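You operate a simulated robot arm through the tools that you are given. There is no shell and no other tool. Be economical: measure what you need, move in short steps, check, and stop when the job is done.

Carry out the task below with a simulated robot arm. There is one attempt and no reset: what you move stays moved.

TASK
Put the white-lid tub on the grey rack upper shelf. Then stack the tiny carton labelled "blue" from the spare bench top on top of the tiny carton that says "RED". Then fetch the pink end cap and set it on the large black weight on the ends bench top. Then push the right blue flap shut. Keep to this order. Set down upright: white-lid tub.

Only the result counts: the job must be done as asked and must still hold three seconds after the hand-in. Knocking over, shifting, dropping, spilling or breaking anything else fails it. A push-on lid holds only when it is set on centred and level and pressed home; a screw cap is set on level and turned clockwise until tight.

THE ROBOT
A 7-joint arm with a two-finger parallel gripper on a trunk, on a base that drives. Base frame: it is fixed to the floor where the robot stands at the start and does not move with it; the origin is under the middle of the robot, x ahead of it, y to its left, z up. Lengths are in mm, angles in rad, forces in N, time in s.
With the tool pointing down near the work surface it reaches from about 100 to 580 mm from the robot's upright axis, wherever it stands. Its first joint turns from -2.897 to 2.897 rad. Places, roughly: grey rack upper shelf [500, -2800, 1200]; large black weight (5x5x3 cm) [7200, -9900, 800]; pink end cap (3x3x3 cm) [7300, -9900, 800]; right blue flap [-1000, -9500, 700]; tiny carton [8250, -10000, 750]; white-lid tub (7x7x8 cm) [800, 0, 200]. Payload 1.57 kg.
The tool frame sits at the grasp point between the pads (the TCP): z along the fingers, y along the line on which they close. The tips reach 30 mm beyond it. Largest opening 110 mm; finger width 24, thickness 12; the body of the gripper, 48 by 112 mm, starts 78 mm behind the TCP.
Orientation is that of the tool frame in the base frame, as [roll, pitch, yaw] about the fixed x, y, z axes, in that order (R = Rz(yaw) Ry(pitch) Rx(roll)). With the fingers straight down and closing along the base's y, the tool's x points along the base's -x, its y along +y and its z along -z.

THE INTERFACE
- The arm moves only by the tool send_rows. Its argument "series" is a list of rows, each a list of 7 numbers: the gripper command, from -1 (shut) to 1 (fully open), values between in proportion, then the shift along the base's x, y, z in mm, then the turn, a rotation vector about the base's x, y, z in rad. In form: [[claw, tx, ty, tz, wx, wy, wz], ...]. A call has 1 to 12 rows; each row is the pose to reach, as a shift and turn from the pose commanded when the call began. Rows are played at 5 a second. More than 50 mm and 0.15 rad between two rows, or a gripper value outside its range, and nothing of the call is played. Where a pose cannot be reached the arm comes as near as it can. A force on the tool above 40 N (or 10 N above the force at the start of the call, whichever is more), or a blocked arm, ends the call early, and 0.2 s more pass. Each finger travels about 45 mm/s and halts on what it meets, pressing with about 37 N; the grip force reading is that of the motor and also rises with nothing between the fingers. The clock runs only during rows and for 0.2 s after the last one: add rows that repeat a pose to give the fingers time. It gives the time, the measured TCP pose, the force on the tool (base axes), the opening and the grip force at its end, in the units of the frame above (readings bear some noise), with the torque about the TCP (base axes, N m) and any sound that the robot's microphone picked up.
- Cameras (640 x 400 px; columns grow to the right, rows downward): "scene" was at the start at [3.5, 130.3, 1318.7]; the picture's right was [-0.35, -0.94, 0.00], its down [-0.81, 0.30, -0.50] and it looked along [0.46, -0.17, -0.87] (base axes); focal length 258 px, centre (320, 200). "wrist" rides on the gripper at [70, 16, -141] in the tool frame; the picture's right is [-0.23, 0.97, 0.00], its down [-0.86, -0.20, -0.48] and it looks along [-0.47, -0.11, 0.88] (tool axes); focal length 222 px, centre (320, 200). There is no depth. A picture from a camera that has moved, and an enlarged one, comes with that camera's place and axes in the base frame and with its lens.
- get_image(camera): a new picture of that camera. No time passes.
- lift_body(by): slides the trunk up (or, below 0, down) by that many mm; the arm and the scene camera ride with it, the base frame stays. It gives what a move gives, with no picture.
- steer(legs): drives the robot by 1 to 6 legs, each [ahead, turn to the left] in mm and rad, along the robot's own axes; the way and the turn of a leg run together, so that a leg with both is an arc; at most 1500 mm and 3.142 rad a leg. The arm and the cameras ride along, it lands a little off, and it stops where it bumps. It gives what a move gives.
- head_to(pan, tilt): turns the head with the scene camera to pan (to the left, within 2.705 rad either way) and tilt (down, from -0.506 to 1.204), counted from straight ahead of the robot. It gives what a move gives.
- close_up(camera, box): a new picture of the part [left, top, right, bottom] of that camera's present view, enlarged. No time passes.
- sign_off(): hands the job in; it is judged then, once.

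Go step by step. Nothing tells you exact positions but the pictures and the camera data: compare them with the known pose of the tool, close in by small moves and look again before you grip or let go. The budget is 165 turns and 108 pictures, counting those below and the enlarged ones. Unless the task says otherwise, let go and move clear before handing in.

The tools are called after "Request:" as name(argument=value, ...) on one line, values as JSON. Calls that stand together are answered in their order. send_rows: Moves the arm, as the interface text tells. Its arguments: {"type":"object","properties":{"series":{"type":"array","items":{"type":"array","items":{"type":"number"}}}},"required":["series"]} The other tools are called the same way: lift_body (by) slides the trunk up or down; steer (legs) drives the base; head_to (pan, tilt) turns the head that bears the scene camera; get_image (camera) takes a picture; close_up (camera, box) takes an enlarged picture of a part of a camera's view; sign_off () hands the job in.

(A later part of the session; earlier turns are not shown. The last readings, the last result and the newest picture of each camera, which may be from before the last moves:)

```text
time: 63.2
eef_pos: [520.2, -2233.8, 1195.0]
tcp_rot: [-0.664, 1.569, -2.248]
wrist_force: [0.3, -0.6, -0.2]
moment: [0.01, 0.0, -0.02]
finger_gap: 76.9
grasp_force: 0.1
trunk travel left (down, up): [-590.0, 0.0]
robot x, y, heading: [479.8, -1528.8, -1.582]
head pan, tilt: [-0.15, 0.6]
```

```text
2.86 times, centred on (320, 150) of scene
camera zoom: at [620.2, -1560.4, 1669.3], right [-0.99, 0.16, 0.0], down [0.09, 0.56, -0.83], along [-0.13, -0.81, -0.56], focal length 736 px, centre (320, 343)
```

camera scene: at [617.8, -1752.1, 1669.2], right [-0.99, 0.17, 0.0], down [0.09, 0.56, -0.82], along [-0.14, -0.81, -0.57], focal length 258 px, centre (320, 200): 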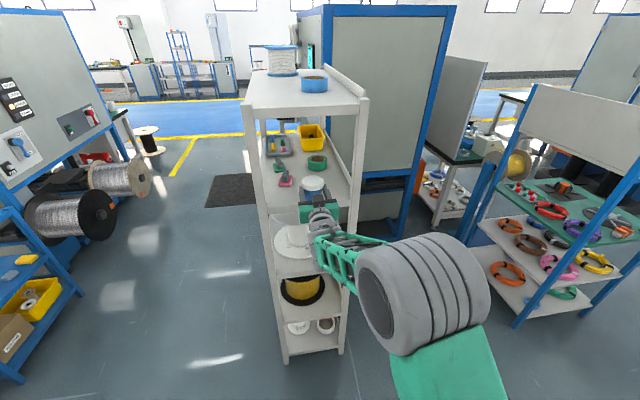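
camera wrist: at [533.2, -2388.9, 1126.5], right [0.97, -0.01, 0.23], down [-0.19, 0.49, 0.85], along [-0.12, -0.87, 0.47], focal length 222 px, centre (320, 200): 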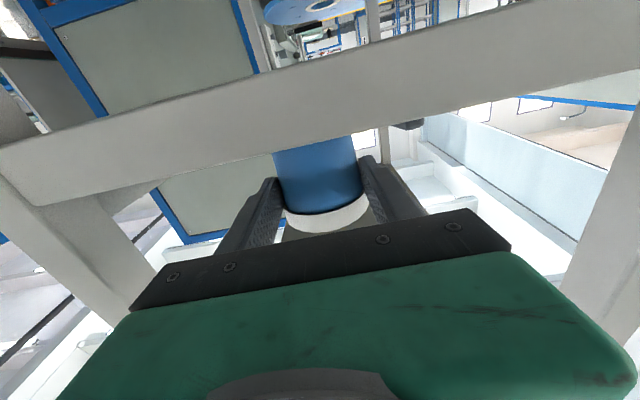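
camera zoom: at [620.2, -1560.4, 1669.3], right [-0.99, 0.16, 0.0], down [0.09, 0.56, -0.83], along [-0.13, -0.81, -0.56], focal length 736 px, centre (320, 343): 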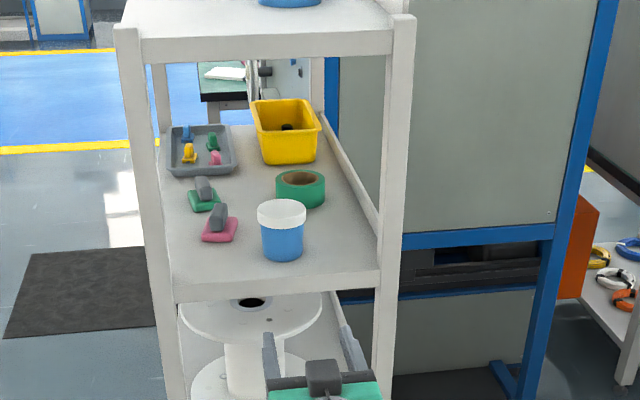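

Tub is placed. Now I fold the arm down for travel.

Request:
send_rows(series=[[0.4, -5, 10, -45, 0, 0, 0], [0.4, -10, 20, -90, 0, 0, 0], [0.4, -15, 30, -135, 0, 0, 0], [0.4, -20, 40, -180, 0, 0, 0], [0.4, -25, 55, -225, 0, 0, 0], [0.4, -30, 70, -270, 0, 0, 0], [0.4, -35, 85, -315, 0, 0, 0], [0.4, -40, 100, -355, 0, 0, 0], [0.4, -40, 115, -390, 0, 0, 0], [0.4, -40, 125, -410, 0, 0, 0]])

Request:
send_rows(series=[[0.4, 0, 15, -10, 0.143, 0, 0], [0.4, -10, 30, -20, 0.286, 0, 0], [0.4, -20, 45, -30, 0.428, 0, 0], [0.4, -30, 60, -40, 0.571, 0, 0], [0.4, -40, 75, -50, 0.714, 0, 0], [0.4, -50, 90, -60, 0.857, 0, 0], [0.4, -60, 110, -70, 1.0, 0, 0], [0.4, -70, 130, -80, 1.142, 0, 0], [0.4, -80, 150, -90, 1.285, 0, 0], [0.4, -90, 170, -100, 1.428, 0, 0], [0.4, -100, 190, -110, 1.5708, 0, 0], [0.4, -100, 200, -110, 1.5708, 0, 0]])

Request:
head_to(pan=0.6, tilt=0.3)

Request:
get_image(camera="scene")

Request:
head_to(pan=1.6, tilt=0.3)

Request:
get_image(camera="scene")

```text
time: 65.4
eef_pos: [480.6, -2109.4, 785.7]
tcp_rot: [-0.851, 1.57, -2.433]
wrist_force: [-0.2, -0.4, 0.1]
moment: [0.01, 0.03, 0.01]
finger_gap: 77.2
grasp_force: 0.1
trunk travel left (down, up): [-590.0, 0.0]
robot x, y, heading: [480.0, -1531.1, -1.582]
head pan, tilt: [-0.15, 0.6]
```

```text
time: 68.0
eef_pos: [380.6, -1907.7, 672.4]
tcp_rot: [-3.131, 0.0, 1.57]
wrist_force: [0.0, 0.1, 0.1]
moment: [0.01, -0.01, 0.03]
finger_gap: 76.8
grasp_force: 0.0
out of reach, approached as far as the arm can: row 4
trunk travel left (down, up): [-590.0, 0.0]
robot x, y, heading: [477.4, -1529.3, -1.581]
head pan, tilt: [-0.15, 0.6]
```

```text
time: 69.1
eef_pos: [381.3, -1908.1, 673.6]
tcp_rot: [-3.129, 0.0, 1.57]
wrist_force: [0.5, 0.3, -0.4]
moment: [-0.01, -0.01, 0.03]
finger_gap: 77.1
grasp_force: 0.0
trunk travel left (down, up): [-590.0, 0.0]
robot x, y, heading: [478.9, -1530.6, -1.586]
head pan, tilt: [0.6, 0.3]
```

```text
72 pictures are left
camera scene: at [686.2, -1551.6, 1696.8], right [-0.83, -0.55, 0.0], down [-0.16, 0.25, -0.96], along [0.53, -0.79, -0.3], focal length 258 px, centre (320, 200)
```

scene: 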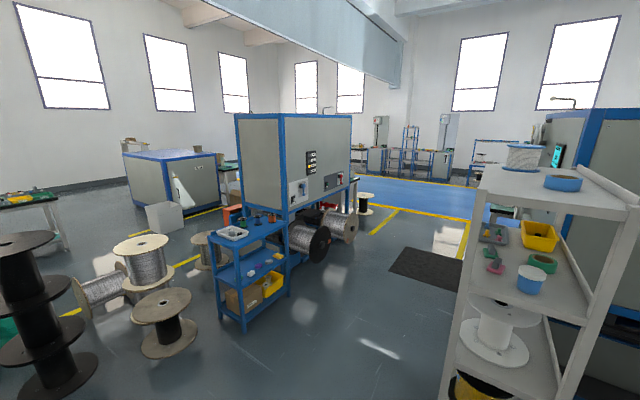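

```text
time: 70.3
eef_pos: [381.6, -1909.2, 673.5]
tcp_rot: [-3.13, -0.002, 1.57]
wrist_force: [-0.1, -0.1, 0.6]
moment: [0.03, -0.04, 0.04]
finger_gap: 76.8
grasp_force: 0.0
trunk travel left (down, up): [-590.0, 0.0]
robot x, y, heading: [476.5, -1524.9, -1.58]
head pan, tilt: [1.6, 0.3]
```

```text
71 pictures are left
camera scene: at [727.7, -1472.2, 1696.8], right [0.02, -1.0, 0.0], down [-0.3, -0.01, -0.96], along [0.96, 0.02, -0.3], focal length 258 px, centre (320, 200)
```

scene: 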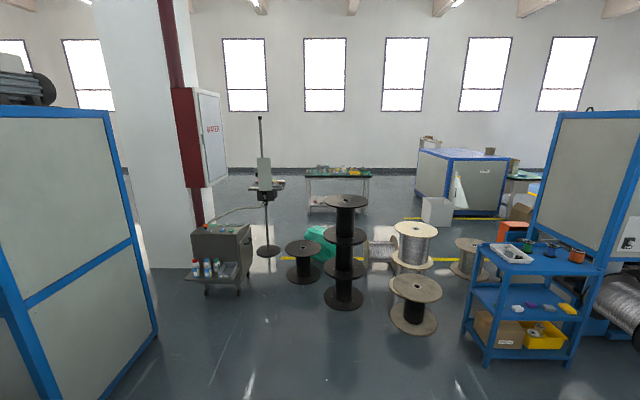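

Request:
steer(legs=[[0, 0.852], [1306, 0], [0, -0.841], [1500, 0], [1500, 0], [500, 0]])

Request:
head_to(pan=0.7, tilt=0.25)

Request:
get_image(camera="scene")

```text
time: 97.9
eef_pos: [1257.9, -6271.0, 672.7]
tcp_rot: [-3.129, 0.0, 1.557]
wrist_force: [-0.1, 0.0, -0.5]
moment: [-0.02, 0.0, 0.01]
finger_gap: 77.2
grasp_force: 0.1
trunk travel left (down, up): [-590.0, 0.0]
robot x, y, heading: [1361.8, -5892.1, -1.597]
head pan, tilt: [1.6, 0.3]
```

```text
time: 99.1
eef_pos: [1257.3, -6271.4, 674.6]
tcp_rot: [-3.128, 0.0, 1.557]
wrist_force: [-1.0, -0.3, 0.3]
moment: [0.0, -0.01, 0.0]
finger_gap: 77.1
grasp_force: 0.1
trunk travel left (down, up): [-590.0, 0.0]
robot x, y, heading: [1360.6, -5892.7, -1.59]
head pan, tilt: [0.7, 0.25]
```

```text
70 pictures are left
camera scene: at [1576.0, -5912.6, 1701.5], right [-0.78, -0.62, 0.0], down [-0.15, 0.19, -0.97], along [0.61, -0.76, -0.25], focal length 258 px, centre (320, 200)
```

scene: 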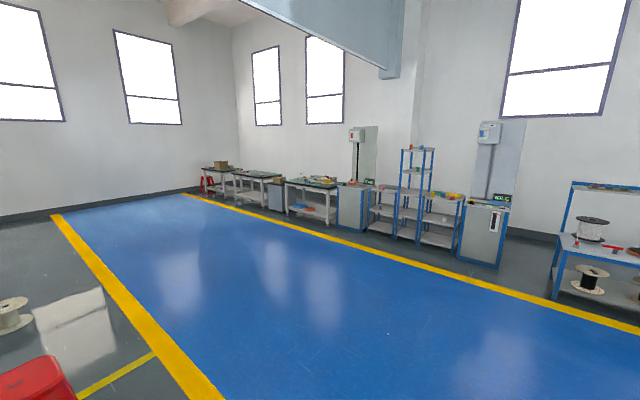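

Request:
steer(legs=[[0, 1.168], [1500, 0], [1500, 0], [1500, 0], [1500, 0], [1400, 0]])

Request:
head_to(pan=-1.15, tilt=0.5)

Request:
get_image(camera="scene")

```text
time: 137.2
eef_pos: [8289.2, -9485.0, 675.2]
tcp_rot: [-3.128, 0.0, 2.637]
wrist_force: [-0.2, -0.1, 0.6]
moment: [0.02, 0.02, 0.0]
finger_gap: 77.2
grasp_force: 0.0
trunk travel left (down, up): [-590.0, 0.0]
robot x, y, heading: [7998.2, -9217.4, -0.516]
head pan, tilt: [0.7, 0.25]
```

```text
time: 139.1
eef_pos: [8287.2, -9485.8, 673.7]
tcp_rot: [-3.128, 0.001, 2.637]
wrist_force: [0.5, -0.4, 0.3]
moment: [-0.02, 0.0, -0.04]
finger_gap: 77.1
grasp_force: 0.0
trunk travel left (down, up): [-590.0, 0.0]
robot x, y, heading: [8004.1, -9219.4, -0.516]
head pan, tilt: [-1.15, 0.499]
```

```text
69 pictures are left
camera scene: at [8021.2, -9145.3, 1678.4], right [-1.0, 0.1, 0.0], down [0.05, 0.48, -0.88], along [-0.08, -0.87, -0.48], focal length 258 px, centre (320, 200)
```

scene: 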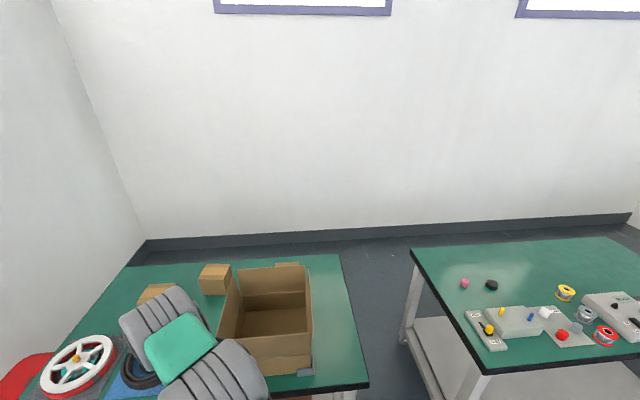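

Request:
send_rows(series=[[0.4, 0, 0, 45, 0, 0, 0], [0.4, 0, 0, 90, 0, 0, 0], [0.4, 0, 0, 135, 0, 0, 0], [0.4, 0, 0, 180, 0, 0, 0], [0.4, 0, 0, 225, 0, 0, 0], [0.4, 0, 0, 270, 0, 0, 0], [0.4, 0, 0, 300, 0, 0, 0], [0.4, 0, 0, 300, 0, 0, 0]])

Request:
steer(legs=[[0, 0.85], [270, -0.34]])

Request:
head_to(pan=-1.55, tilt=0.75)

Request:
get_image(camera="scene")

```text
time: 140.9
eef_pos: [8286.5, -9485.8, 974.2]
tcp_rot: [-3.13, -0.001, 2.635]
wrist_force: [0.9, 0.7, -0.6]
moment: [-0.01, -0.03, -0.02]
finger_gap: 76.8
grasp_force: 0.1
trunk travel left (down, up): [-590.0, 0.0]
robot x, y, heading: [8004.5, -9217.7, -0.513]
head pan, tilt: [-1.15, 0.499]
```

```text
time: 145.0
eef_pos: [8648.5, -9258.4, 974.3]
tcp_rot: [-3.129, 0.0, -3.114]
wrist_force: [0.0, 0.5, 0.0]
moment: [0.01, 0.04, 0.01]
finger_gap: 77.1
grasp_force: 0.1
trunk travel left (down, up): [-590.0, 0.0]
robot x, y, heading: [8269.4, -9167.1, 0.021]
head pan, tilt: [-1.15, 0.499]
```

```text
time: 145.9
eef_pos: [8649.0, -9258.5, 975.9]
tcp_rot: [-3.129, -0.001, -3.113]
wrist_force: [-0.2, -0.5, -0.1]
moment: [0.0, -0.02, 0.02]
finger_gap: 77.1
grasp_force: 0.1
trunk travel left (down, up): [-590.0, 0.0]
robot x, y, heading: [8267.2, -9170.3, 0.022]
head pan, tilt: [-1.55, 0.75]
```

```text
68 pictures are left
camera scene: at [8211.3, -9099.3, 1656.5], right [-1.0, -0.04, 0.0], down [-0.03, 0.68, -0.73], along [0.03, -0.73, -0.68], focal length 258 px, centre (320, 200)
```

scene: 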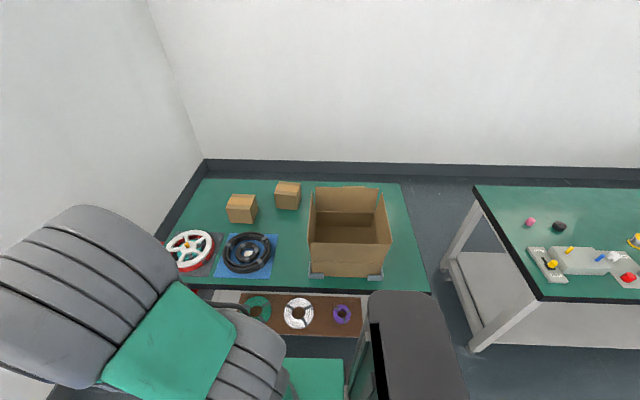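

Request:
close_up(camera="scene", box=[150, 160, 410, 300])

Request:
close_up(camera="scene", box=[215, 170, 315, 235])

```text
2.46 times, centred on (280, 230) of scene
camera zoom: at [8211.3, -9099.3, 1656.5], right [-1.0, -0.04, 0.0], down [-0.03, 0.68, -0.73], along [0.03, -0.73, -0.68], focal length 634 px, centre (418, 126)
```

zoom: 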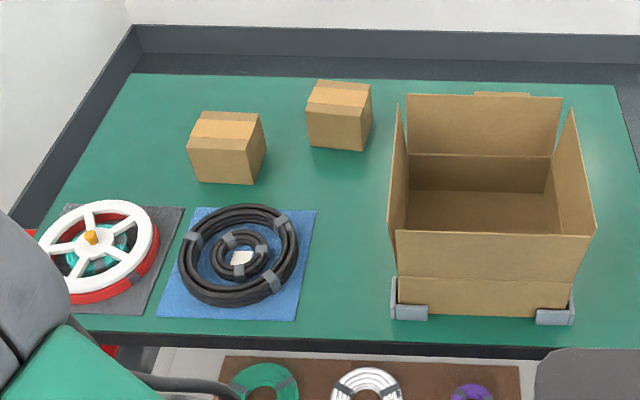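

```text
6.15 times, centred on (265, 202) of scene
camera zoom: at [8211.3, -9099.3, 1656.5], right [-1.0, -0.04, 0.0], down [-0.03, 0.68, -0.73], along [0.03, -0.73, -0.68], focal length 1585 px, centre (658, 185)
```

zoom: 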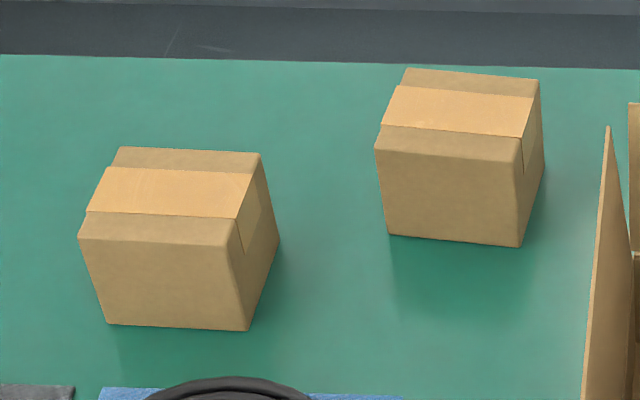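

Request:
send_rows(series=[[0.4, 0, 30, 20, 0, 0, 0], [0.4, 0, 60, 40, 0, 0, 0], [0.4, 0, 90, 50, 0, 0, 0], [0.4, 0, 90, 50, 0, 0, 0]])

Request:
steer(legs=[[150, 0], [0, -1.59], [100, 0]])

Request:
head_to(pan=0, tilt=0.8)

Request:
get_image(camera="scene")

Request:
get_image(camera="wrist")

```text
time: 146.9
eef_pos: [8648.4, -9166.6, 1024.8]
tcp_rot: [-3.13, 0.0, -3.112]
wrist_force: [-0.4, 0.1, 0.3]
moment: [0.0, 0.0, 0.01]
finger_gap: 76.9
grasp_force: 0.0
trunk travel left (down, up): [-590.0, 0.0]
robot x, y, heading: [8264.3, -9167.0, 0.02]
head pan, tilt: [-1.55, 0.75]
```

```text
time: 152.9
eef_pos: [8407.6, -9646.3, 1024.1]
tcp_rot: [-3.13, 0.002, 1.566]
wrist_force: [0.2, -0.3, 0.3]
moment: [0.0, -0.05, -0.01]
finger_gap: 76.9
grasp_force: 0.0
trunk travel left (down, up): [-590.0, 0.0]
robot x, y, heading: [8415.0, -9263.0, -1.579]
head pan, tilt: [-1.55, 0.75]
```

```text
time: 154.5
eef_pos: [8408.1, -9645.2, 1023.6]
tcp_rot: [-3.13, -0.001, 1.568]
wrist_force: [0.7, 0.5, 0.7]
moment: [0.01, 0.02, -0.02]
finger_gap: 76.8
grasp_force: 0.1
trunk travel left (down, up): [-590.0, 0.0]
robot x, y, heading: [8414.3, -9266.9, -1.584]
head pan, tilt: [0.0, 0.799]
```

```text
65 pictures are left
camera scene: at [8572.8, -9290.9, 1652.5], right [-1.0, 0.01, 0.0], down [0.01, 0.72, -0.7], along [-0.01, -0.7, -0.72], focal length 258 px, centre (320, 200)
```

scene: 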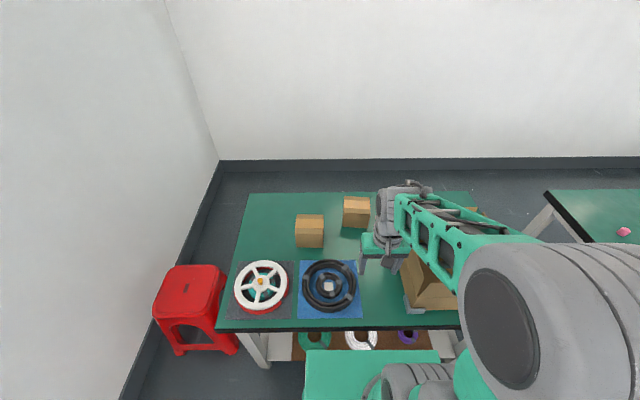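

```text
64 pictures are left
camera wrist: at [8426.0, -9576.4, 1166.0], right [0.97, -0.23, -0.01], down [-0.2, -0.85, 0.48], along [-0.12, -0.47, -0.88], focal length 222 px, centre (320, 200)
```

wrist: 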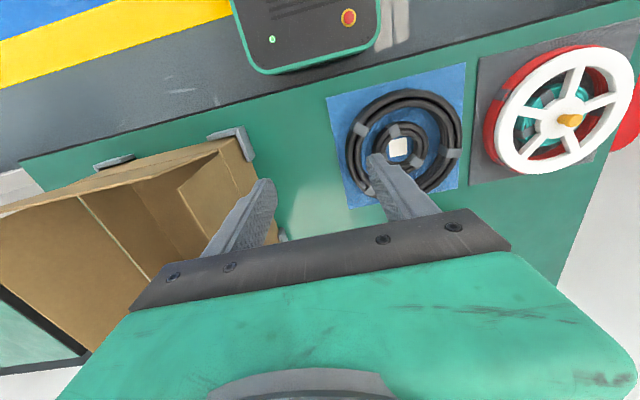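

Request:
close_up(camera="scene", box=[280, 180, 390, 255])

Request:
send_rows(series=[[0.4, 0, -40, 10, -0.12, 0, 0], [0.4, 20, -80, 20, -0.24, 0, 0], [0.4, 40, -120, 30, -0.36, 0, 0], [0.4, 60, -160, 40, -0.48, 0, 0], [0.4, 90, -190, 50, -0.6, 0, 0], [0.4, 110, -220, 60, -0.72, 0, 0], [0.4, 110, -240, 60, -0.78, 0, 0]])

Request:
get_image(camera="wrist")

Request:
get_image(camera="scene")

```text
5.33 times, centred on (335, 218) of scene
camera zoom: at [8572.8, -9290.9, 1652.5], right [-1.0, 0.01, 0.0], down [0.01, 0.72, -0.7], along [-0.01, -0.7, -0.72], focal length 1374 px, centre (240, 107)
```

zoom: 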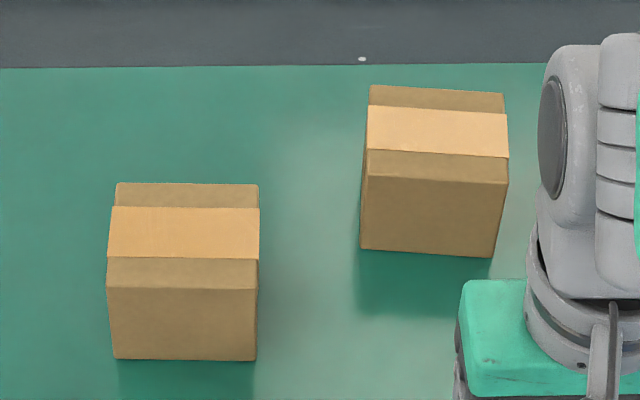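

```text
time: 156.1
eef_pos: [8517.9, -9886.1, 1087.0]
tcp_rot: [-3.133, 0.782, 1.566]
wrist_force: [-0.5, -0.5, 0.4]
moment: [0.02, -0.02, 0.01]
finger_gap: 76.8
grasp_force: 0.1
trunk travel left (down, up): [-590.0, 0.0]
robot x, y, heading: [8415.6, -9264.7, -1.587]
head pan, tilt: [0.0, 0.799]
```

```text
62 pictures are left
camera wrist: at [8536.8, -9738.4, 1138.5], right [0.97, -0.17, 0.15], down [-0.2, -0.27, 0.94], along [-0.12, -0.95, -0.29], focal length 222 px, centre (320, 200)
```

wrist: 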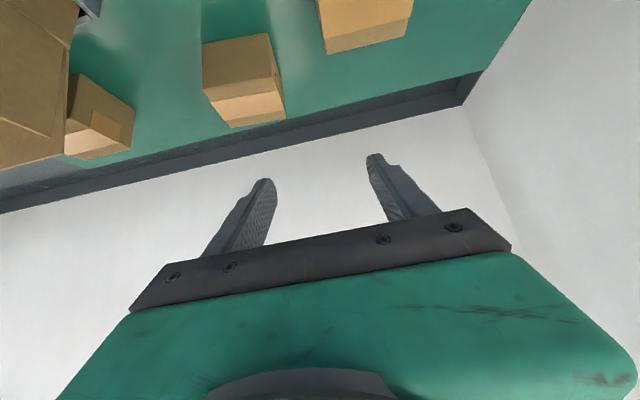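

```text
61 pictures are left
camera scene: at [8572.8, -9291.2, 1652.5], right [-1.0, 0.01, 0.0], down [0.01, 0.72, -0.7], along [-0.01, -0.7, -0.72], focal length 258 px, centre (320, 200)
```

scene: 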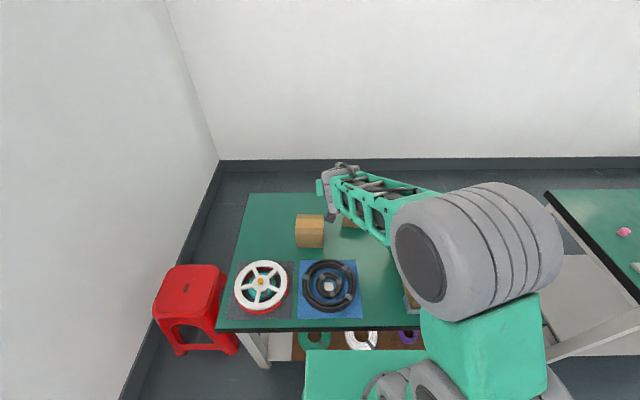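

Request:
close_up(camera="wrist", box=[40, 0, 300, 170])

```text
2.35 times, centred on (170, 85) of wrist
camera zoom: at [8536.8, -9738.4, 1138.5], right [0.97, -0.17, 0.15], down [-0.2, -0.27, 0.94], along [-0.12, -0.95, -0.29], focal length 523 px, centre (673, 471)
```

zoom: 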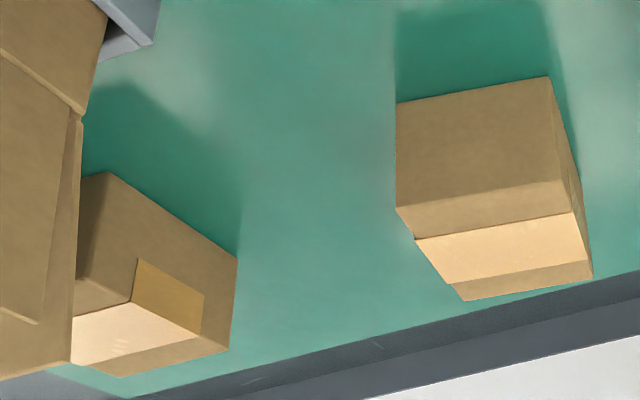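

Labels face the wall side. I'll test how far the arm reaches with the tool vertical.

Request:
send_rows(series=[[0.4, 0, 0, 0, 0.14, 0, 0], [0.4, 0, 0, 0, 0.28, 0, 0], [0.4, 0, 0, 0, 0.42, 0, 0], [0.4, 0, 0, 0, 0.56, 0, 0], [0.4, 0, 0, 0, 0.7, 0, 0], [0.4, 0, 0, 0, 0.782, 0, 0], [0.4, 0, -50, -20, 0.782, 0, 0], [0.4, 0, -100, -40, 0.782, 0, 0], [0.4, 0, -150, -60, 0.782, 0, 0], [0.4, 0, -200, -60, 0.782, 0, 0]])

Request:
get_image(camera="wrist")

```text
refused: row 7 steps farther than a row can; nothing moved
```

```text
59 pictures are left
camera wrist: at [8536.8, -9738.4, 1138.5], right [0.97, -0.17, 0.15], down [-0.2, -0.27, 0.94], along [-0.12, -0.95, -0.29], focal length 222 px, centre (320, 200)
```

wrist: 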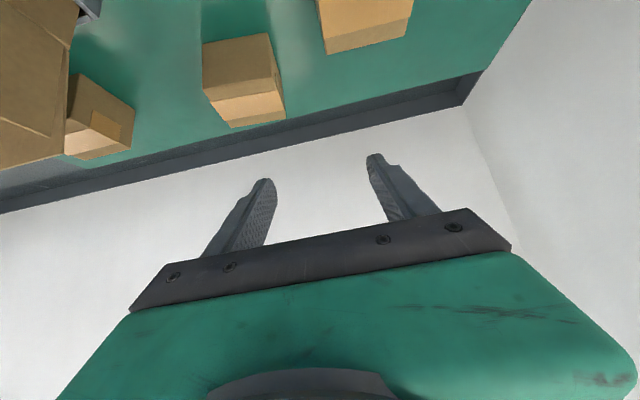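

Request:
send_rows(series=[[0.4, 0, 0, 0, 0.14, 0, 0], [0.4, 0, 0, 0, 0.28, 0, 0], [0.4, 0, 0, 0, 0.42, 0, 0], [0.4, 0, 0, 0, 0.56, 0, 0], [0.4, 0, 0, 0, 0.7, 0, 0], [0.4, 0, 0, 0, 0.782, 0, 0], [0.4, 0, -40, -15, 0.782, 0, 0], [0.4, 0, -80, -30, 0.782, 0, 0], [0.4, 0, -120, -45, 0.782, 0, 0], [0.4, 0, -160, -50, 0.782, 0, 0]])

```text
time: 158.3
eef_pos: [8515.4, -9995.5, 1038.1]
tcp_rot: [-3.131, 0.0, 1.567]
wrist_force: [0.2, 1.2, 1.4]
moment: [-0.03, -0.02, -0.01]
finger_gap: 76.8
grasp_force: 0.0
out of reach, approached as far as the arm can: row 9, 10
trunk travel left (down, up): [-590.0, 0.0]
robot x, y, heading: [8416.4, -9267.8, -1.585]
head pan, tilt: [0.0, 0.799]
```

Request:
send_rows(series=[[0.4, 0, 10, -10, 0, 0, 0.15], [0.4, 0, 20, -20, 0, 0, 0.3], [0.4, 0, 20, -30, 0, 0, 0.45], [0.4, 0, 20, -40, 0, 0, 0.6], [0.4, 0, 20, -40, 0, 0, 0.75], [0.4, 0, 20, -40, 0, 0, 0.9], [0.4, 0, 20, -40, 0, 0, 1.05], [0.4, 0, 20, -40, 0, 0, 1.2], [0.4, 0, 20, -40, 0, 0, 1.35], [0.4, 0, 20, -40, 0, 0, 1.5], [0.4, 0, 20, -40, 0, 0, 1.5708], [0.4, 0, 20, -40, 0, 0, 1.5708]])

Request:
send_rows(series=[[0.4, 0, 0, 0, 0, 0, 0.15], [0.4, 0, 0, 0, 0, 0, 0.3], [0.4, 0, 0, 0, 0, 0, 0.45], [0.4, 0, 0, 0, 0, 0, 0.6], [0.4, 0, 0, 0, 0, 0, 0.75], [0.4, 0, 0, 0, 0, 0, 0.9], [0.4, 0, 0, 0, 0, 0, 1.05], [0.4, 0, 0, 0, 0, 0, 1.1], [0.4, 0, 0, 0, 0, 0, 1.1]])

Request:
get_image(camera="wrist")

```text
time: 160.9
eef_pos: [8519.3, -9978.2, 998.9]
tcp_rot: [-3.128, -0.002, 3.14]
wrist_force: [-0.6, 0.3, 0.1]
moment: [-0.02, 0.0, 0.03]
finger_gap: 77.2
grasp_force: 0.1
trunk travel left (down, up): [-590.0, 0.0]
robot x, y, heading: [8418.3, -9267.9, -1.585]
head pan, tilt: [0.0, 0.799]
```

```text
time: 162.9
eef_pos: [8512.5, -9990.8, 1001.5]
tcp_rot: [3.12, -0.013, -2.042]
wrist_force: [0.5, -1.0, -0.3]
moment: [-0.03, 0.02, 0.0]
finger_gap: 77.3
grasp_force: 0.0
out of reach, approached as far as the arm can: row 7, 8, 9
trunk travel left (down, up): [-590.0, 0.0]
robot x, y, heading: [8416.3, -9267.1, -1.588]
head pan, tilt: [0.0, 0.799]
```

```text
58 pictures are left
camera wrist: at [8470.7, -10044.3, 1144.9], right [-0.76, 0.65, 0.02], down [0.58, 0.67, 0.46], along [0.29, 0.36, -0.89], focal length 222 px, centre (320, 200)
```

wrist: 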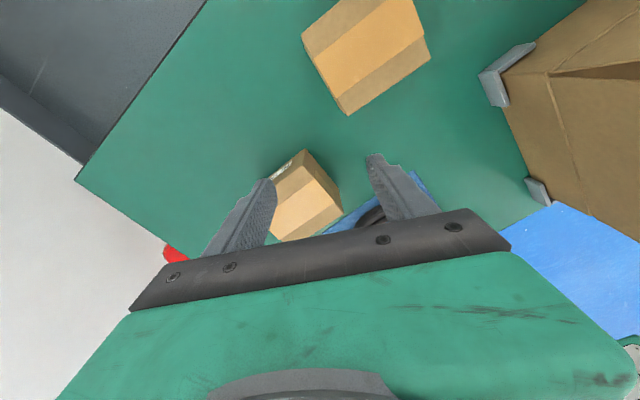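

Request:
close_up(camera="wrist", box=[250, 135, 350, 250])

Request:
send_rows(series=[[0.4, 0, -15, -30, 0, 0, 0], [0.4, -20, -35, -60, 0, 0, 0], [0.4, -40, -60, -80, 0, 0, 0], [0.4, -70, -90, -80, 0, 0, 0], [0.4, -100, -110, -80, 0, 0, 0], [0.4, -100, -110, -80, 0, 0, 0]])

Request:
get_image(camera="wrist")

```text
3.48 times, centred on (300, 192) of wrist
camera zoom: at [8470.7, -10044.3, 1144.9], right [-0.76, 0.65, 0.02], down [0.58, 0.67, 0.46], along [0.29, 0.36, -0.89], focal length 773 px, centre (390, 226)
```

zoom: 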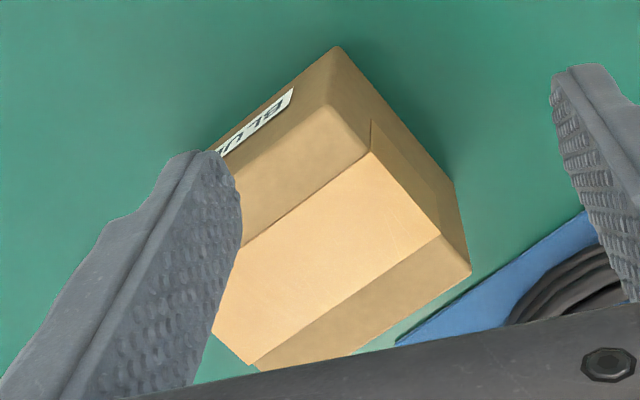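

```text
time: 164.3
eef_pos: [8429.6, -10016.5, 919.4]
tcp_rot: [-3.128, -0.001, -2.044]
wrist_force: [0.5, -0.2, 0.8]
moment: [-0.04, 0.03, 0.05]
finger_gap: 76.9
grasp_force: 0.2
out of reach, approached as far as the arm can: row 3, 4, 5, 6
trunk travel left (down, up): [-590.0, 0.0]
robot x, y, heading: [8414.5, -9267.7, -1.586]
head pan, tilt: [0.0, 0.799]
```

```text
56 pictures are left
camera wrist: at [8382.1, -10069.9, 1061.2], right [-0.76, 0.65, -0.01], down [0.56, 0.67, 0.48], along [0.32, 0.36, -0.88], focal length 222 px, centre (320, 200)
```

wrist: 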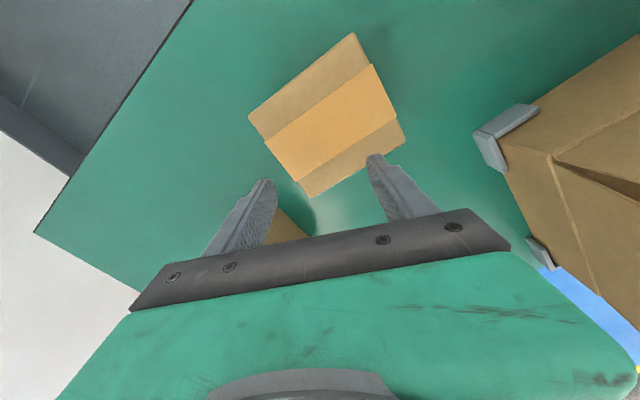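

A is labelled BLUE. I'll rotate the wrist so the camera can look toward the third carton behind the big box.

Request:
send_rows(series=[[0.4, 0, 10, 20, 0, 0, -0.15], [0.4, 0, 25, 40, 0, 0, -0.3], [0.4, 0, 40, 60, 0, 0, -0.45], [0.4, 0, 50, 80, 0, 0, -0.6], [0.4, 0, 50, 80, 0, 0, -0.75], [0.4, 0, 50, 80, 0, 0, -0.9], [0.4, 0, 50, 80, 0, 0, -1.05], [0.4, 0, 50, 80, 0, 0, -1.2], [0.4, 0, 50, 80, 0, 0, -1.35], [0.4, 0, 50, 80, 0, 0, -1.5], [0.4, 0, 50, 80, 0, 0, -1.65], [0.4, 0, 50, 80, 0, 0, -1.8]])

Request:
send_rows(series=[[0.4, 0, 0, 0, 0, 0, -0.15], [0.4, 0, 0, 0, 0, 0, -0.3], [0.4, 0, 0, 0, 0, 0, -0.45], [0.4, 0, 0, 0, 0, 0, -0.6], [0.4, 0, 0, 0, 0, 0, -0.75], [0.4, 0, 0, 0, 0, 0, -0.9], [0.4, 0, 0, 0, 0, 0, -1.05], [0.4, 0, 0, 0, 0, 0, -1.2], [0.4, 0, 0, 0, 0, 0, -1.35], [0.4, 0, 0, 0, 0, 0, -1.5], [0.4, 0, 0, 0, 0, 0, -1.65], [0.4, 0, 0, 0, 0, 0, -1.8]])

Request:
send_rows(series=[[0.4, 0, 0, 0, 0, 0, -0.15], [0.4, 0, 0, 0, 0, 0, -0.3], [0.4, 0, 0, 0, 0, 0, -0.45], [0.4, 0, 0, 0, 0, 0, -0.6], [0.4, 0, 0, 0, 0, 0, -0.64], [0.4, 0, 0, 0, 0, 0, -0.64]])

```text
time: 166.9
eef_pos: [8427.8, -9968.7, 995.2]
tcp_rot: [-3.129, -0.001, 2.435]
wrist_force: [0.6, 0.1, -0.5]
moment: [0.03, 0.01, 0.02]
finger_gap: 76.9
grasp_force: 0.1
trunk travel left (down, up): [-590.0, 0.0]
robot x, y, heading: [8418.4, -9265.2, -1.587]
head pan, tilt: [0.0, 0.799]
```

```text
time: 169.5
eef_pos: [8429.2, -9969.6, 993.8]
tcp_rot: [-3.129, -0.002, 0.636]
wrist_force: [-0.6, 0.4, 0.9]
moment: [0.03, -0.03, -0.03]
finger_gap: 77.3
grasp_force: 0.1
trunk travel left (down, up): [-590.0, 0.0]
robot x, y, heading: [8415.7, -9266.9, -1.588]
head pan, tilt: [0.0, 0.799]
```

```text
time: 170.9
eef_pos: [8427.4, -9969.3, 993.6]
tcp_rot: [-3.13, -0.002, -0.005]
wrist_force: [-0.1, -0.1, -0.1]
moment: [-0.01, 0.0, 0.04]
finger_gap: 76.8
grasp_force: 0.1
trunk travel left (down, up): [-590.0, 0.0]
robot x, y, heading: [8415.1, -9268.6, -1.587]
head pan, tilt: [0.0, 0.799]
```

Request:
send_rows(series=[[0.4, 0, -10, 0, 0, 0.14, 0], [0.4, 0, -20, 0, 0, 0.28, 0], [0.4, 0, -30, 0, 0, 0.42, 0], [0.4, 0, -40, 0, 0, 0.52, 0], [0.4, 0, -40, 0, 0, 0.52, 0]])

Request:
get_image(camera="wrist")

```text
time: 172.1
eef_pos: [8410.0, -9929.9, 979.8]
tcp_rot: [-3.128, 0.518, -0.002]
wrist_force: [0.2, -1.2, 0.4]
moment: [-0.04, -0.06, 0.03]
finger_gap: 76.9
grasp_force: 0.2
out of reach, approached as far as the arm can: row 2, 3, 4, 5
trunk travel left (down, up): [-590.0, 0.0]
robot x, y, heading: [8416.6, -9268.0, -1.583]
head pan, tilt: [0.0, 0.799]
```

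```text
55 pictures are left
camera wrist: at [8541.3, -9948.8, 1066.5], right [-0.21, -0.97, 0.1], down [-0.5, 0.19, 0.84], along [-0.84, 0.12, -0.53], focal length 222 px, centre (320, 200)
```

wrist: 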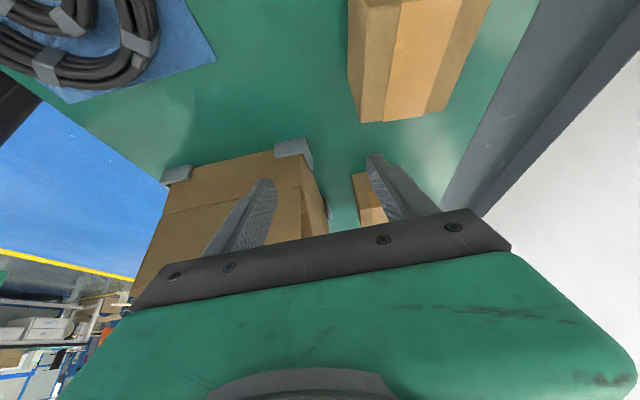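

Request:
send_rows(series=[[1, -20, 0, 0, 0, 0, 0.12], [1, -40, 0, 0, 0, 0, 0.24], [1, -60, 0, 10, 0, 0, 0.3], [1, -60, 0, 10, 0, 0, 0.3]])

Request:
close_up(camera="wrist", box=[240, 100, 440, 240])

```text
time: 173.1
eef_pos: [8359.7, -9979.3, 982.0]
tcp_rot: [-3.13, 0.519, 0.297]
wrist_force: [0.7, 0.7, -0.3]
moment: [-0.01, 0.0, 0.01]
finger_gap: 110.1
grasp_force: 0.0
out of reach, approached as far as the arm can: row 1, 2, 3, 4
trunk travel left (down, up): [-590.0, 0.0]
robot x, y, heading: [8415.7, -9269.1, -1.585]
head pan, tilt: [0.0, 0.799]
```

```text
2.86 times, centred on (340, 170) of wrist
camera zoom: at [8490.3, -9957.6, 1071.0], right [0.09, -0.99, 0.1], down [-0.54, 0.04, 0.84], along [-0.84, -0.13, -0.53], focal length 635 px, centre (263, 286)
```

zoom: 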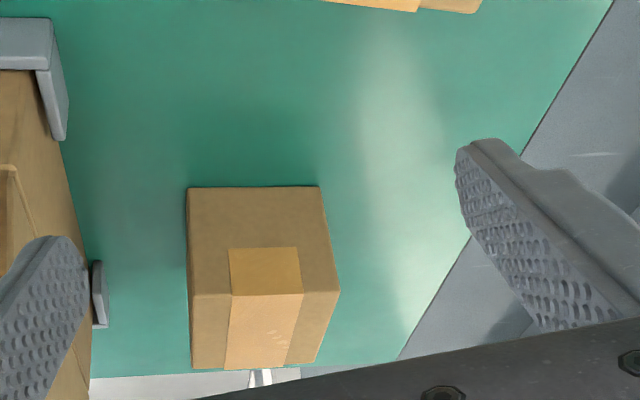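

Request:
close_up(camera="wrist", box=[330, 155, 366, 178])

```text
16.00 times, centred on (348, 166) of wrist
camera zoom: at [8490.3, -9957.6, 1071.0], right [0.09, -0.99, 0.1], down [-0.54, 0.04, 0.84], along [-0.84, -0.13, -0.53], focal length 3554 px, centre (-128, 736)
```

zoom: 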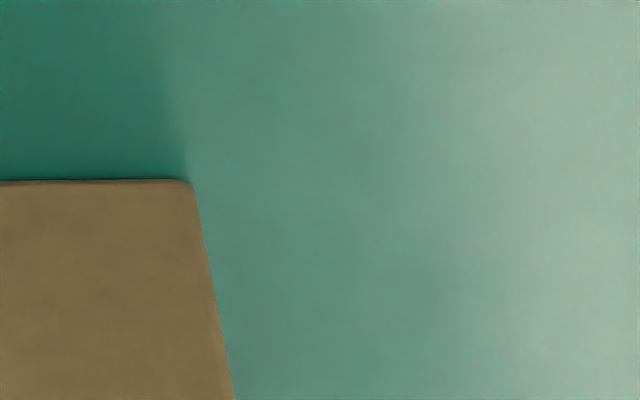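

Request:
send_rows(series=[[1, 10, 0, 10, 0, -0.13, -0.05], [1, 20, 10, 15, 0, -0.26, -0.1], [1, 30, 20, 20, 0, -0.39, -0.15], [1, 40, 30, 20, 0.0, -0.51, -0.2], [1, 40, 30, 20, 0.0, -0.51, -0.2]])

```text
time: 174.3
eef_pos: [8400.8, -9964.5, 1001.5]
tcp_rot: [3.057, 0.016, 0.069]
wrist_force: [-0.2, 0.1, -0.8]
moment: [-0.01, -0.02, 0.02]
finger_gap: 110.1
grasp_force: 0.0
out of reach, approached as far as the arm can: row 3, 4, 5
trunk travel left (down, up): [-590.0, 0.0]
robot x, y, heading: [8416.8, -9265.6, -1.588]
head pan, tilt: [0.0, 0.799]
```

Request:
send_rows(series=[[1, 0, 10, 0, 0, 0, 0.15], [1, 0, 20, 0, 0, 0, 0.3], [1, 0, 20, 0, 0, 0, 0.45], [1, 0, 20, 0, 0, 0, 0.6], [1, 0, 20, 0, 0, 0, 0.75], [1, 0, 20, 0, 0, 0, 0.9], [1, 0, 20, 0, 0, 0, 1.05], [1, 0, 20, 0, 0, 0, 1.2], [1, 0, 20, 0, 0, 0, 1.35], [1, 0, 20, 0, 0, 0, 1.5], [1, 0, 20, 0, 0, 0, 1.65], [1, 0, 20, 0, 0, 0, 1.8]])

Request:
send_rows(series=[[1, 0, 0, 0, 0, 0, 0.15], [1, 0, 0, 0, 0, 0, 0.3], [1, 0, 0, 0, 0, 0, 0.45], [1, 0, 0, 0, 0, 0, 0.6], [1, 0, 0, 0, 0, 0, 0.75], [1, 0, 0, 0, 0, 0, 0.9], [1, 0, 0, 0, 0, 0, 1.05], [1, 0, 0, 0, 0, 0, 1.2], [1, 0, 0, 0, 0, 0, 1.35], [1, 0, 0, 0, 0, 0, 1.5], [1, 0, 0, 0, 0, 0, 1.65], [1, 0, 0, 0, 0, 0, 1.8]])

Request:
send_rows(series=[[1, 0, 0, 0, 0, 0, 0.15], [1, 0, 0, 0, 0, 0, 0.3], [1, 0, 0, 0, 0, 0, 0.45], [1, 0, 0, 0, 0, 0, 0.6], [1, 0, 0, 0, 0, 0, 0.75], [1, 0, 0, 0, 0, 0, 0.9], [1, 0, 0, 0, 0, 0, 1.0], [1, 0, 0, 0, 0, 0, 1.0]])

Request:
steer(legs=[[12, 0]])

```text
time: 176.9
eef_pos: [8402.0, -9944.4, 1001.1]
tcp_rot: [3.057, 0.017, 1.87]
wrist_force: [0.3, -0.5, -0.6]
moment: [-0.06, 0.02, 0.0]
finger_gap: 110.0
grasp_force: 0.0
out of reach, approached as far as the arm can: row 1, 2, 3, 4, 5, 6, 7, 8, 9, 10
trunk travel left (down, up): [-590.0, 0.0]
robot x, y, heading: [8414.0, -9263.9, -1.58]
head pan, tilt: [0.0, 0.799]
```

```text
time: 179.5
eef_pos: [8401.1, -9944.0, 1001.9]
tcp_rot: [3.057, 0.017, -2.613]
wrist_force: [-0.5, -0.4, -0.4]
moment: [-0.02, -0.02, -0.04]
finger_gap: 109.9
grasp_force: 0.0
trunk travel left (down, up): [-590.0, 0.0]
robot x, y, heading: [8416.3, -9268.6, -1.587]
head pan, tilt: [0.0, 0.799]
```

```text
time: 181.3
eef_pos: [8425.8, -9952.3, 1008.5]
tcp_rot: [-3.131, 0.033, -1.656]
wrist_force: [0.1, 0.3, 0.6]
moment: [0.0, -0.01, 0.0]
finger_gap: 110.1
grasp_force: 0.0
out of reach, approached as far as the arm can: row 5, 6, 7, 8
trunk travel left (down, up): [-590.0, 0.0]
robot x, y, heading: [8418.2, -9267.9, -1.589]
head pan, tilt: [0.0, 0.799]
```

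```text
time: 182.1
eef_pos: [8424.8, -9965.9, 1008.7]
tcp_rot: [-3.131, 0.033, -1.658]
wrist_force: [-0.1, -0.6, -0.7]
moment: [0.02, 0.02, 0.01]
finger_gap: 109.7
grasp_force: 0.0
trunk travel left (down, up): [-590.0, 0.0]
robot x, y, heading: [8416.1, -9277.4, -1.584]
head pan, tilt: [0.0, 0.799]
```

Request:
send_rows(series=[[1, 0, -30, -20, -0.14, 0, 0], [1, 0, -60, -40, -0.28, 0, 0], [1, 0, -95, -55, -0.42, 0, 0], [1, 0, -130, -65, -0.42, 0, 0], [1, 0, -160, -65, -0.42, 0, 0], [1, 0, -190, -65, -0.42, 0, 0], [1, 0, -190, -65, -0.42, 0, 0]])

Request:
get_image(camera="wrist")

```text
time: 183.7
eef_pos: [8427.3, -10120.5, 957.2]
tcp_rot: [-3.084, -0.383, -1.671]
wrist_force: [0.7, -0.6, 2.4]
moment: [0.09, 0.01, 0.01]
finger_gap: 110.1
grasp_force: 0.0
out of reach, approached as far as the arm can: row 2, 3, 4, 5, 6, 7
trunk travel left (down, up): [-590.0, 0.0]
robot x, y, heading: [8415.7, -9279.9, -1.586]
head pan, tilt: [0.0, 0.799]
```

```text
52 pictures are left
camera wrist: at [8403.0, -10130.1, 1113.6], right [-0.95, 0.29, -0.14], down [0.27, 0.95, 0.14], along [0.17, 0.09, -0.98], focal length 222 px, centre (320, 200)
```

wrist: 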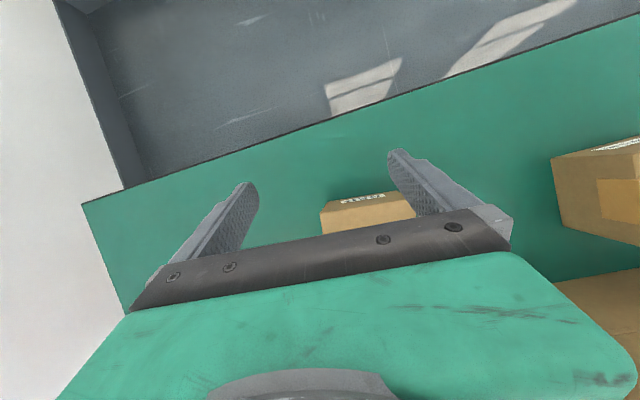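

Labels on both cartons show; zooming.

Request:
close_up(camera="wrist", box=[330, 185, 400, 215])

Request:
close_up(camera="wrist", box=[550, 125, 640, 185])

```text
9.14 times, centred on (365, 200) of wrist
camera zoom: at [8403.0, -10130.1, 1113.6], right [-0.95, 0.29, -0.14], down [0.27, 0.95, 0.14], along [0.17, 0.09, -0.98], focal length 2031 px, centre (-91, 200)
```

zoom: 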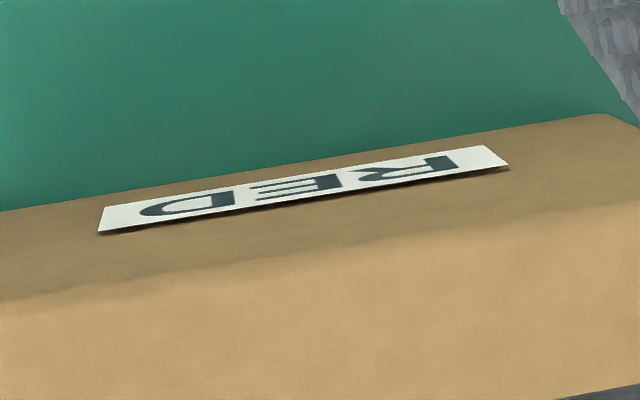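

```text
6.67 times, centred on (595, 155) of wrist
camera zoom: at [8403.0, -10130.1, 1113.6], right [-0.95, 0.29, -0.14], down [0.27, 0.95, 0.14], along [0.17, 0.09, -0.98], focal length 1481 px, centre (-1513, 500)
```

zoom: 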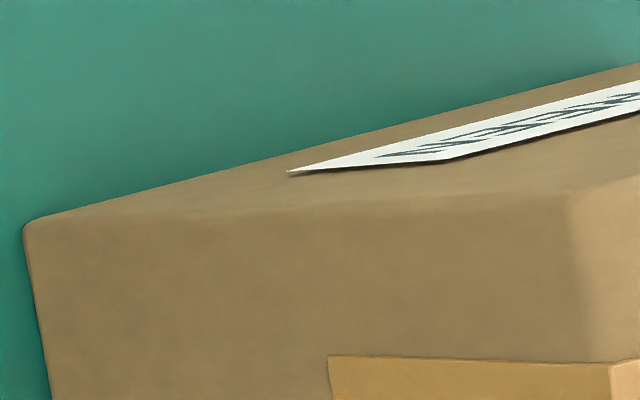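

B reads RED, A reads BLUE. Now untilt, turn to grip A front-to-back, and hover over it.

Request:
send_rows(series=[[1, 0, 30, 10, 0.14, 0, 0], [1, 0, 70, 25, 0.28, 0, 0], [1, 0, 110, 40, 0.383, 0, 0], [1, 10, 150, 40, 0.383, 0, 0], [1, 40, 185, 40, 0.383, 0, 0], [1, 80, 185, 40, 0.383, 0, 0]])

Request:
send_rows(series=[[1, 20, 0, 0, 0, 0, -0.15], [1, 40, 0, 0, 0, 0, -0.3], [1, 60, 0, 0, 0, 0, -0.45], [1, 80, 0, 0, 0, 0, -0.6], [1, 100, 0, 0, 0, 0, -0.75], [1, 100, 0, 0, 0, 0, -0.9], [1, 100, 0, 0, 0, 0, -1.05], [1, 100, 0, 0, 0, 0, -1.2], [1, 100, 0, 0, 0, 0, -1.35], [1, 100, 0, 0, 0, 0, -1.47], [1, 100, 0, 0, 0, 0, -1.47]])

```text
time: 185.1
eef_pos: [8509.0, -9933.1, 996.1]
tcp_rot: [-3.131, -0.004, -1.658]
wrist_force: [-0.5, -0.7, -0.7]
moment: [0.01, -0.01, 0.03]
finger_gap: 110.0
grasp_force: 0.0
trunk travel left (down, up): [-590.0, 0.0]
robot x, y, heading: [8417.0, -9276.4, -1.586]
head pan, tilt: [0.0, 0.799]
```

```text
time: 187.5
eef_pos: [8608.7, -9934.2, 996.4]
tcp_rot: [-3.128, -0.004, -3.13]
wrist_force: [-0.3, -0.5, 1.3]
moment: [0.0, 0.04, -0.01]
finger_gap: 109.9
grasp_force: 0.0
trunk travel left (down, up): [-590.0, 0.0]
robot x, y, heading: [8415.2, -9279.0, -1.587]
head pan, tilt: [0.0, 0.799]
```

Request:
send_rows(series=[[1, 0, 0, -40, 0.013, 0, -0.01], [1, 0, 0, -75, 0.013, 0, -0.01], [1, 0, 0, -85, 0.013, 0, -0.01], [1, 0, 0, -85, 0.013, 0, -0.01]])

Request:
get_image(camera="wrist")

Request:
close_up(camera="scene", box=[250, 150, 410, 260])

```text
time: 188.5
eef_pos: [8608.3, -9934.7, 911.2]
tcp_rot: [-3.141, -0.002, -3.139]
wrist_force: [-0.3, -0.3, 0.6]
moment: [0.0, 0.02, 0.02]
finger_gap: 110.0
grasp_force: 0.1
trunk travel left (down, up): [-590.0, 0.0]
robot x, y, heading: [8415.8, -9278.9, -1.584]
head pan, tilt: [0.0, 0.799]
```

```text
49 pictures are left
camera wrist: at [8540.1, -9918.3, 1052.7], right [0.22, 0.97, 0.0], down [0.86, -0.2, 0.48], along [0.46, -0.11, -0.88], focal length 222 px, centre (320, 200)
```

wrist: 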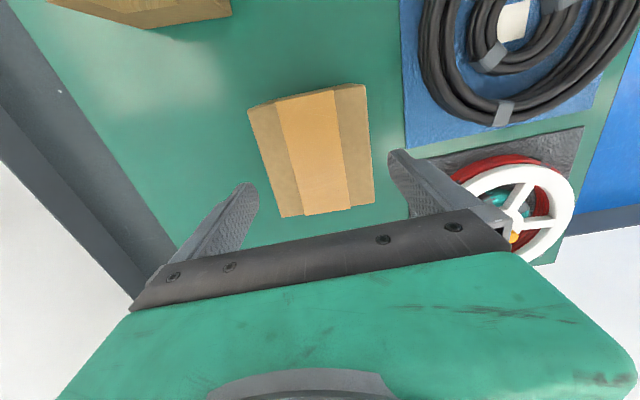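

```text
3.64 times, centred on (330, 205) of scene
camera zoom: at [8572.7, -9303.0, 1652.4], right [-1.0, 0.01, 0.0], down [0.01, 0.72, -0.7], along [-0.01, -0.7, -0.72], focal length 936 px, centre (284, 182)
```

zoom: 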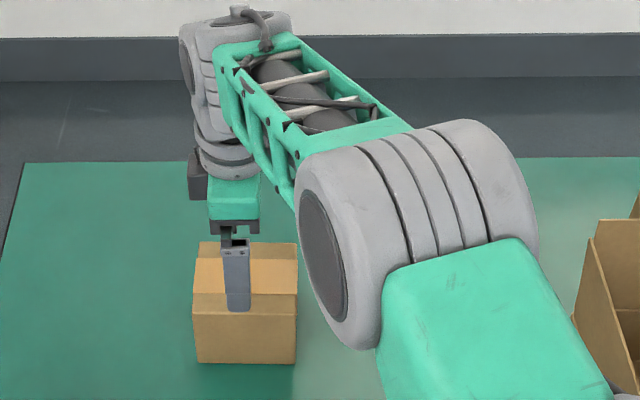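

Request:
send_rows(series=[[1, -3, -2, -10, 0, 0, -0.045], [1, -3, -2, -22, 0, 0, -0.045], [1, -3, -2, -25, 0, 0, -0.045], [1, -3, -2, -25, 0, 0, -0.045]])

Request:
close_up(camera="wrist", box=[170, 70, 490, 270])

```text
time: 189.5
eef_pos: [8606.2, -9936.1, 886.8]
tcp_rot: [-3.14, -0.003, 3.1]
wrist_force: [0.1, -0.1, 0.1]
moment: [-0.04, -0.02, 0.03]
finger_gap: 110.0
grasp_force: 0.1
trunk travel left (down, up): [-590.0, 0.0]
robot x, y, heading: [8417.6, -9277.0, -1.583]
head pan, tilt: [0.0, 0.799]
```

```text
2.00 times, centred on (330, 170) of wrist
camera zoom: at [8537.8, -9916.5, 1028.2], right [0.27, 0.96, 0.0], down [0.85, -0.23, 0.48], along [0.46, -0.13, -0.88], focal length 444 px, centre (300, 260)
```

zoom: 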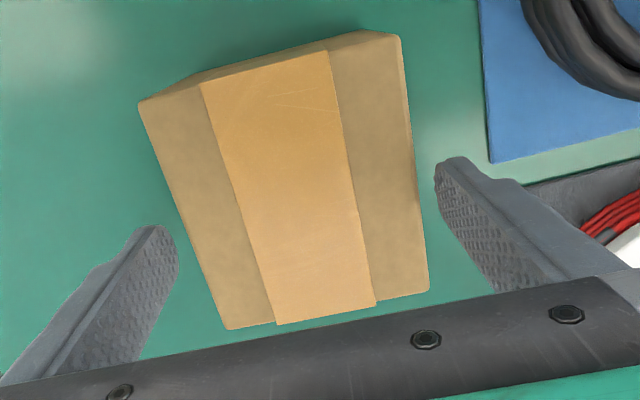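

Request:
send_rows(series=[[1, -2, 0, -10, 0, 0, 0.005], [1, -2, 0, -25, 0, 0, 0.005], [1, -2, 0, -45, 0, 0, 0.005], [1, -2, 0, -62, 0, 0, 0.005], [1, -2, 0, -72, 0, 0, 0.005], [1, -2, 0, -72, 0, 0, 0.005]])

Request:
get_image(camera="wrist")

```text
time: 190.9
eef_pos: [8604.0, -9935.9, 813.8]
tcp_rot: [3.141, -0.003, 3.104]
wrist_force: [1.3, 0.7, 0.2]
moment: [-0.01, 0.02, 0.01]
finger_gap: 109.8
grasp_force: 0.1
trunk travel left (down, up): [-590.0, 0.0]
robot x, y, heading: [8416.0, -9277.4, -1.588]
head pan, tilt: [0.0, 0.799]
```

```text
46 pictures are left
camera wrist: at [8536.0, -9917.6, 956.9], right [0.26, 0.96, 0.0], down [0.85, -0.23, 0.48], along [0.46, -0.13, -0.88], focal length 222 px, centre (320, 200)
```

wrist: 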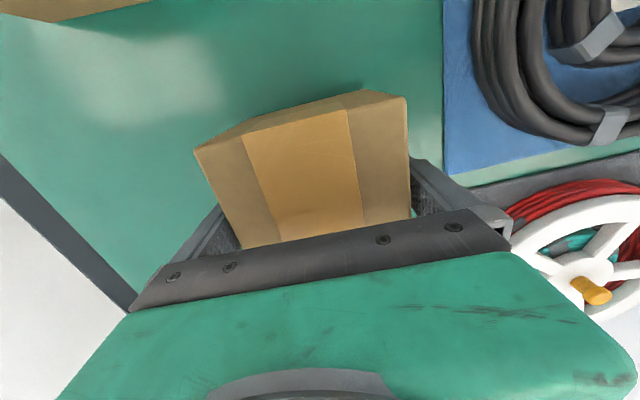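

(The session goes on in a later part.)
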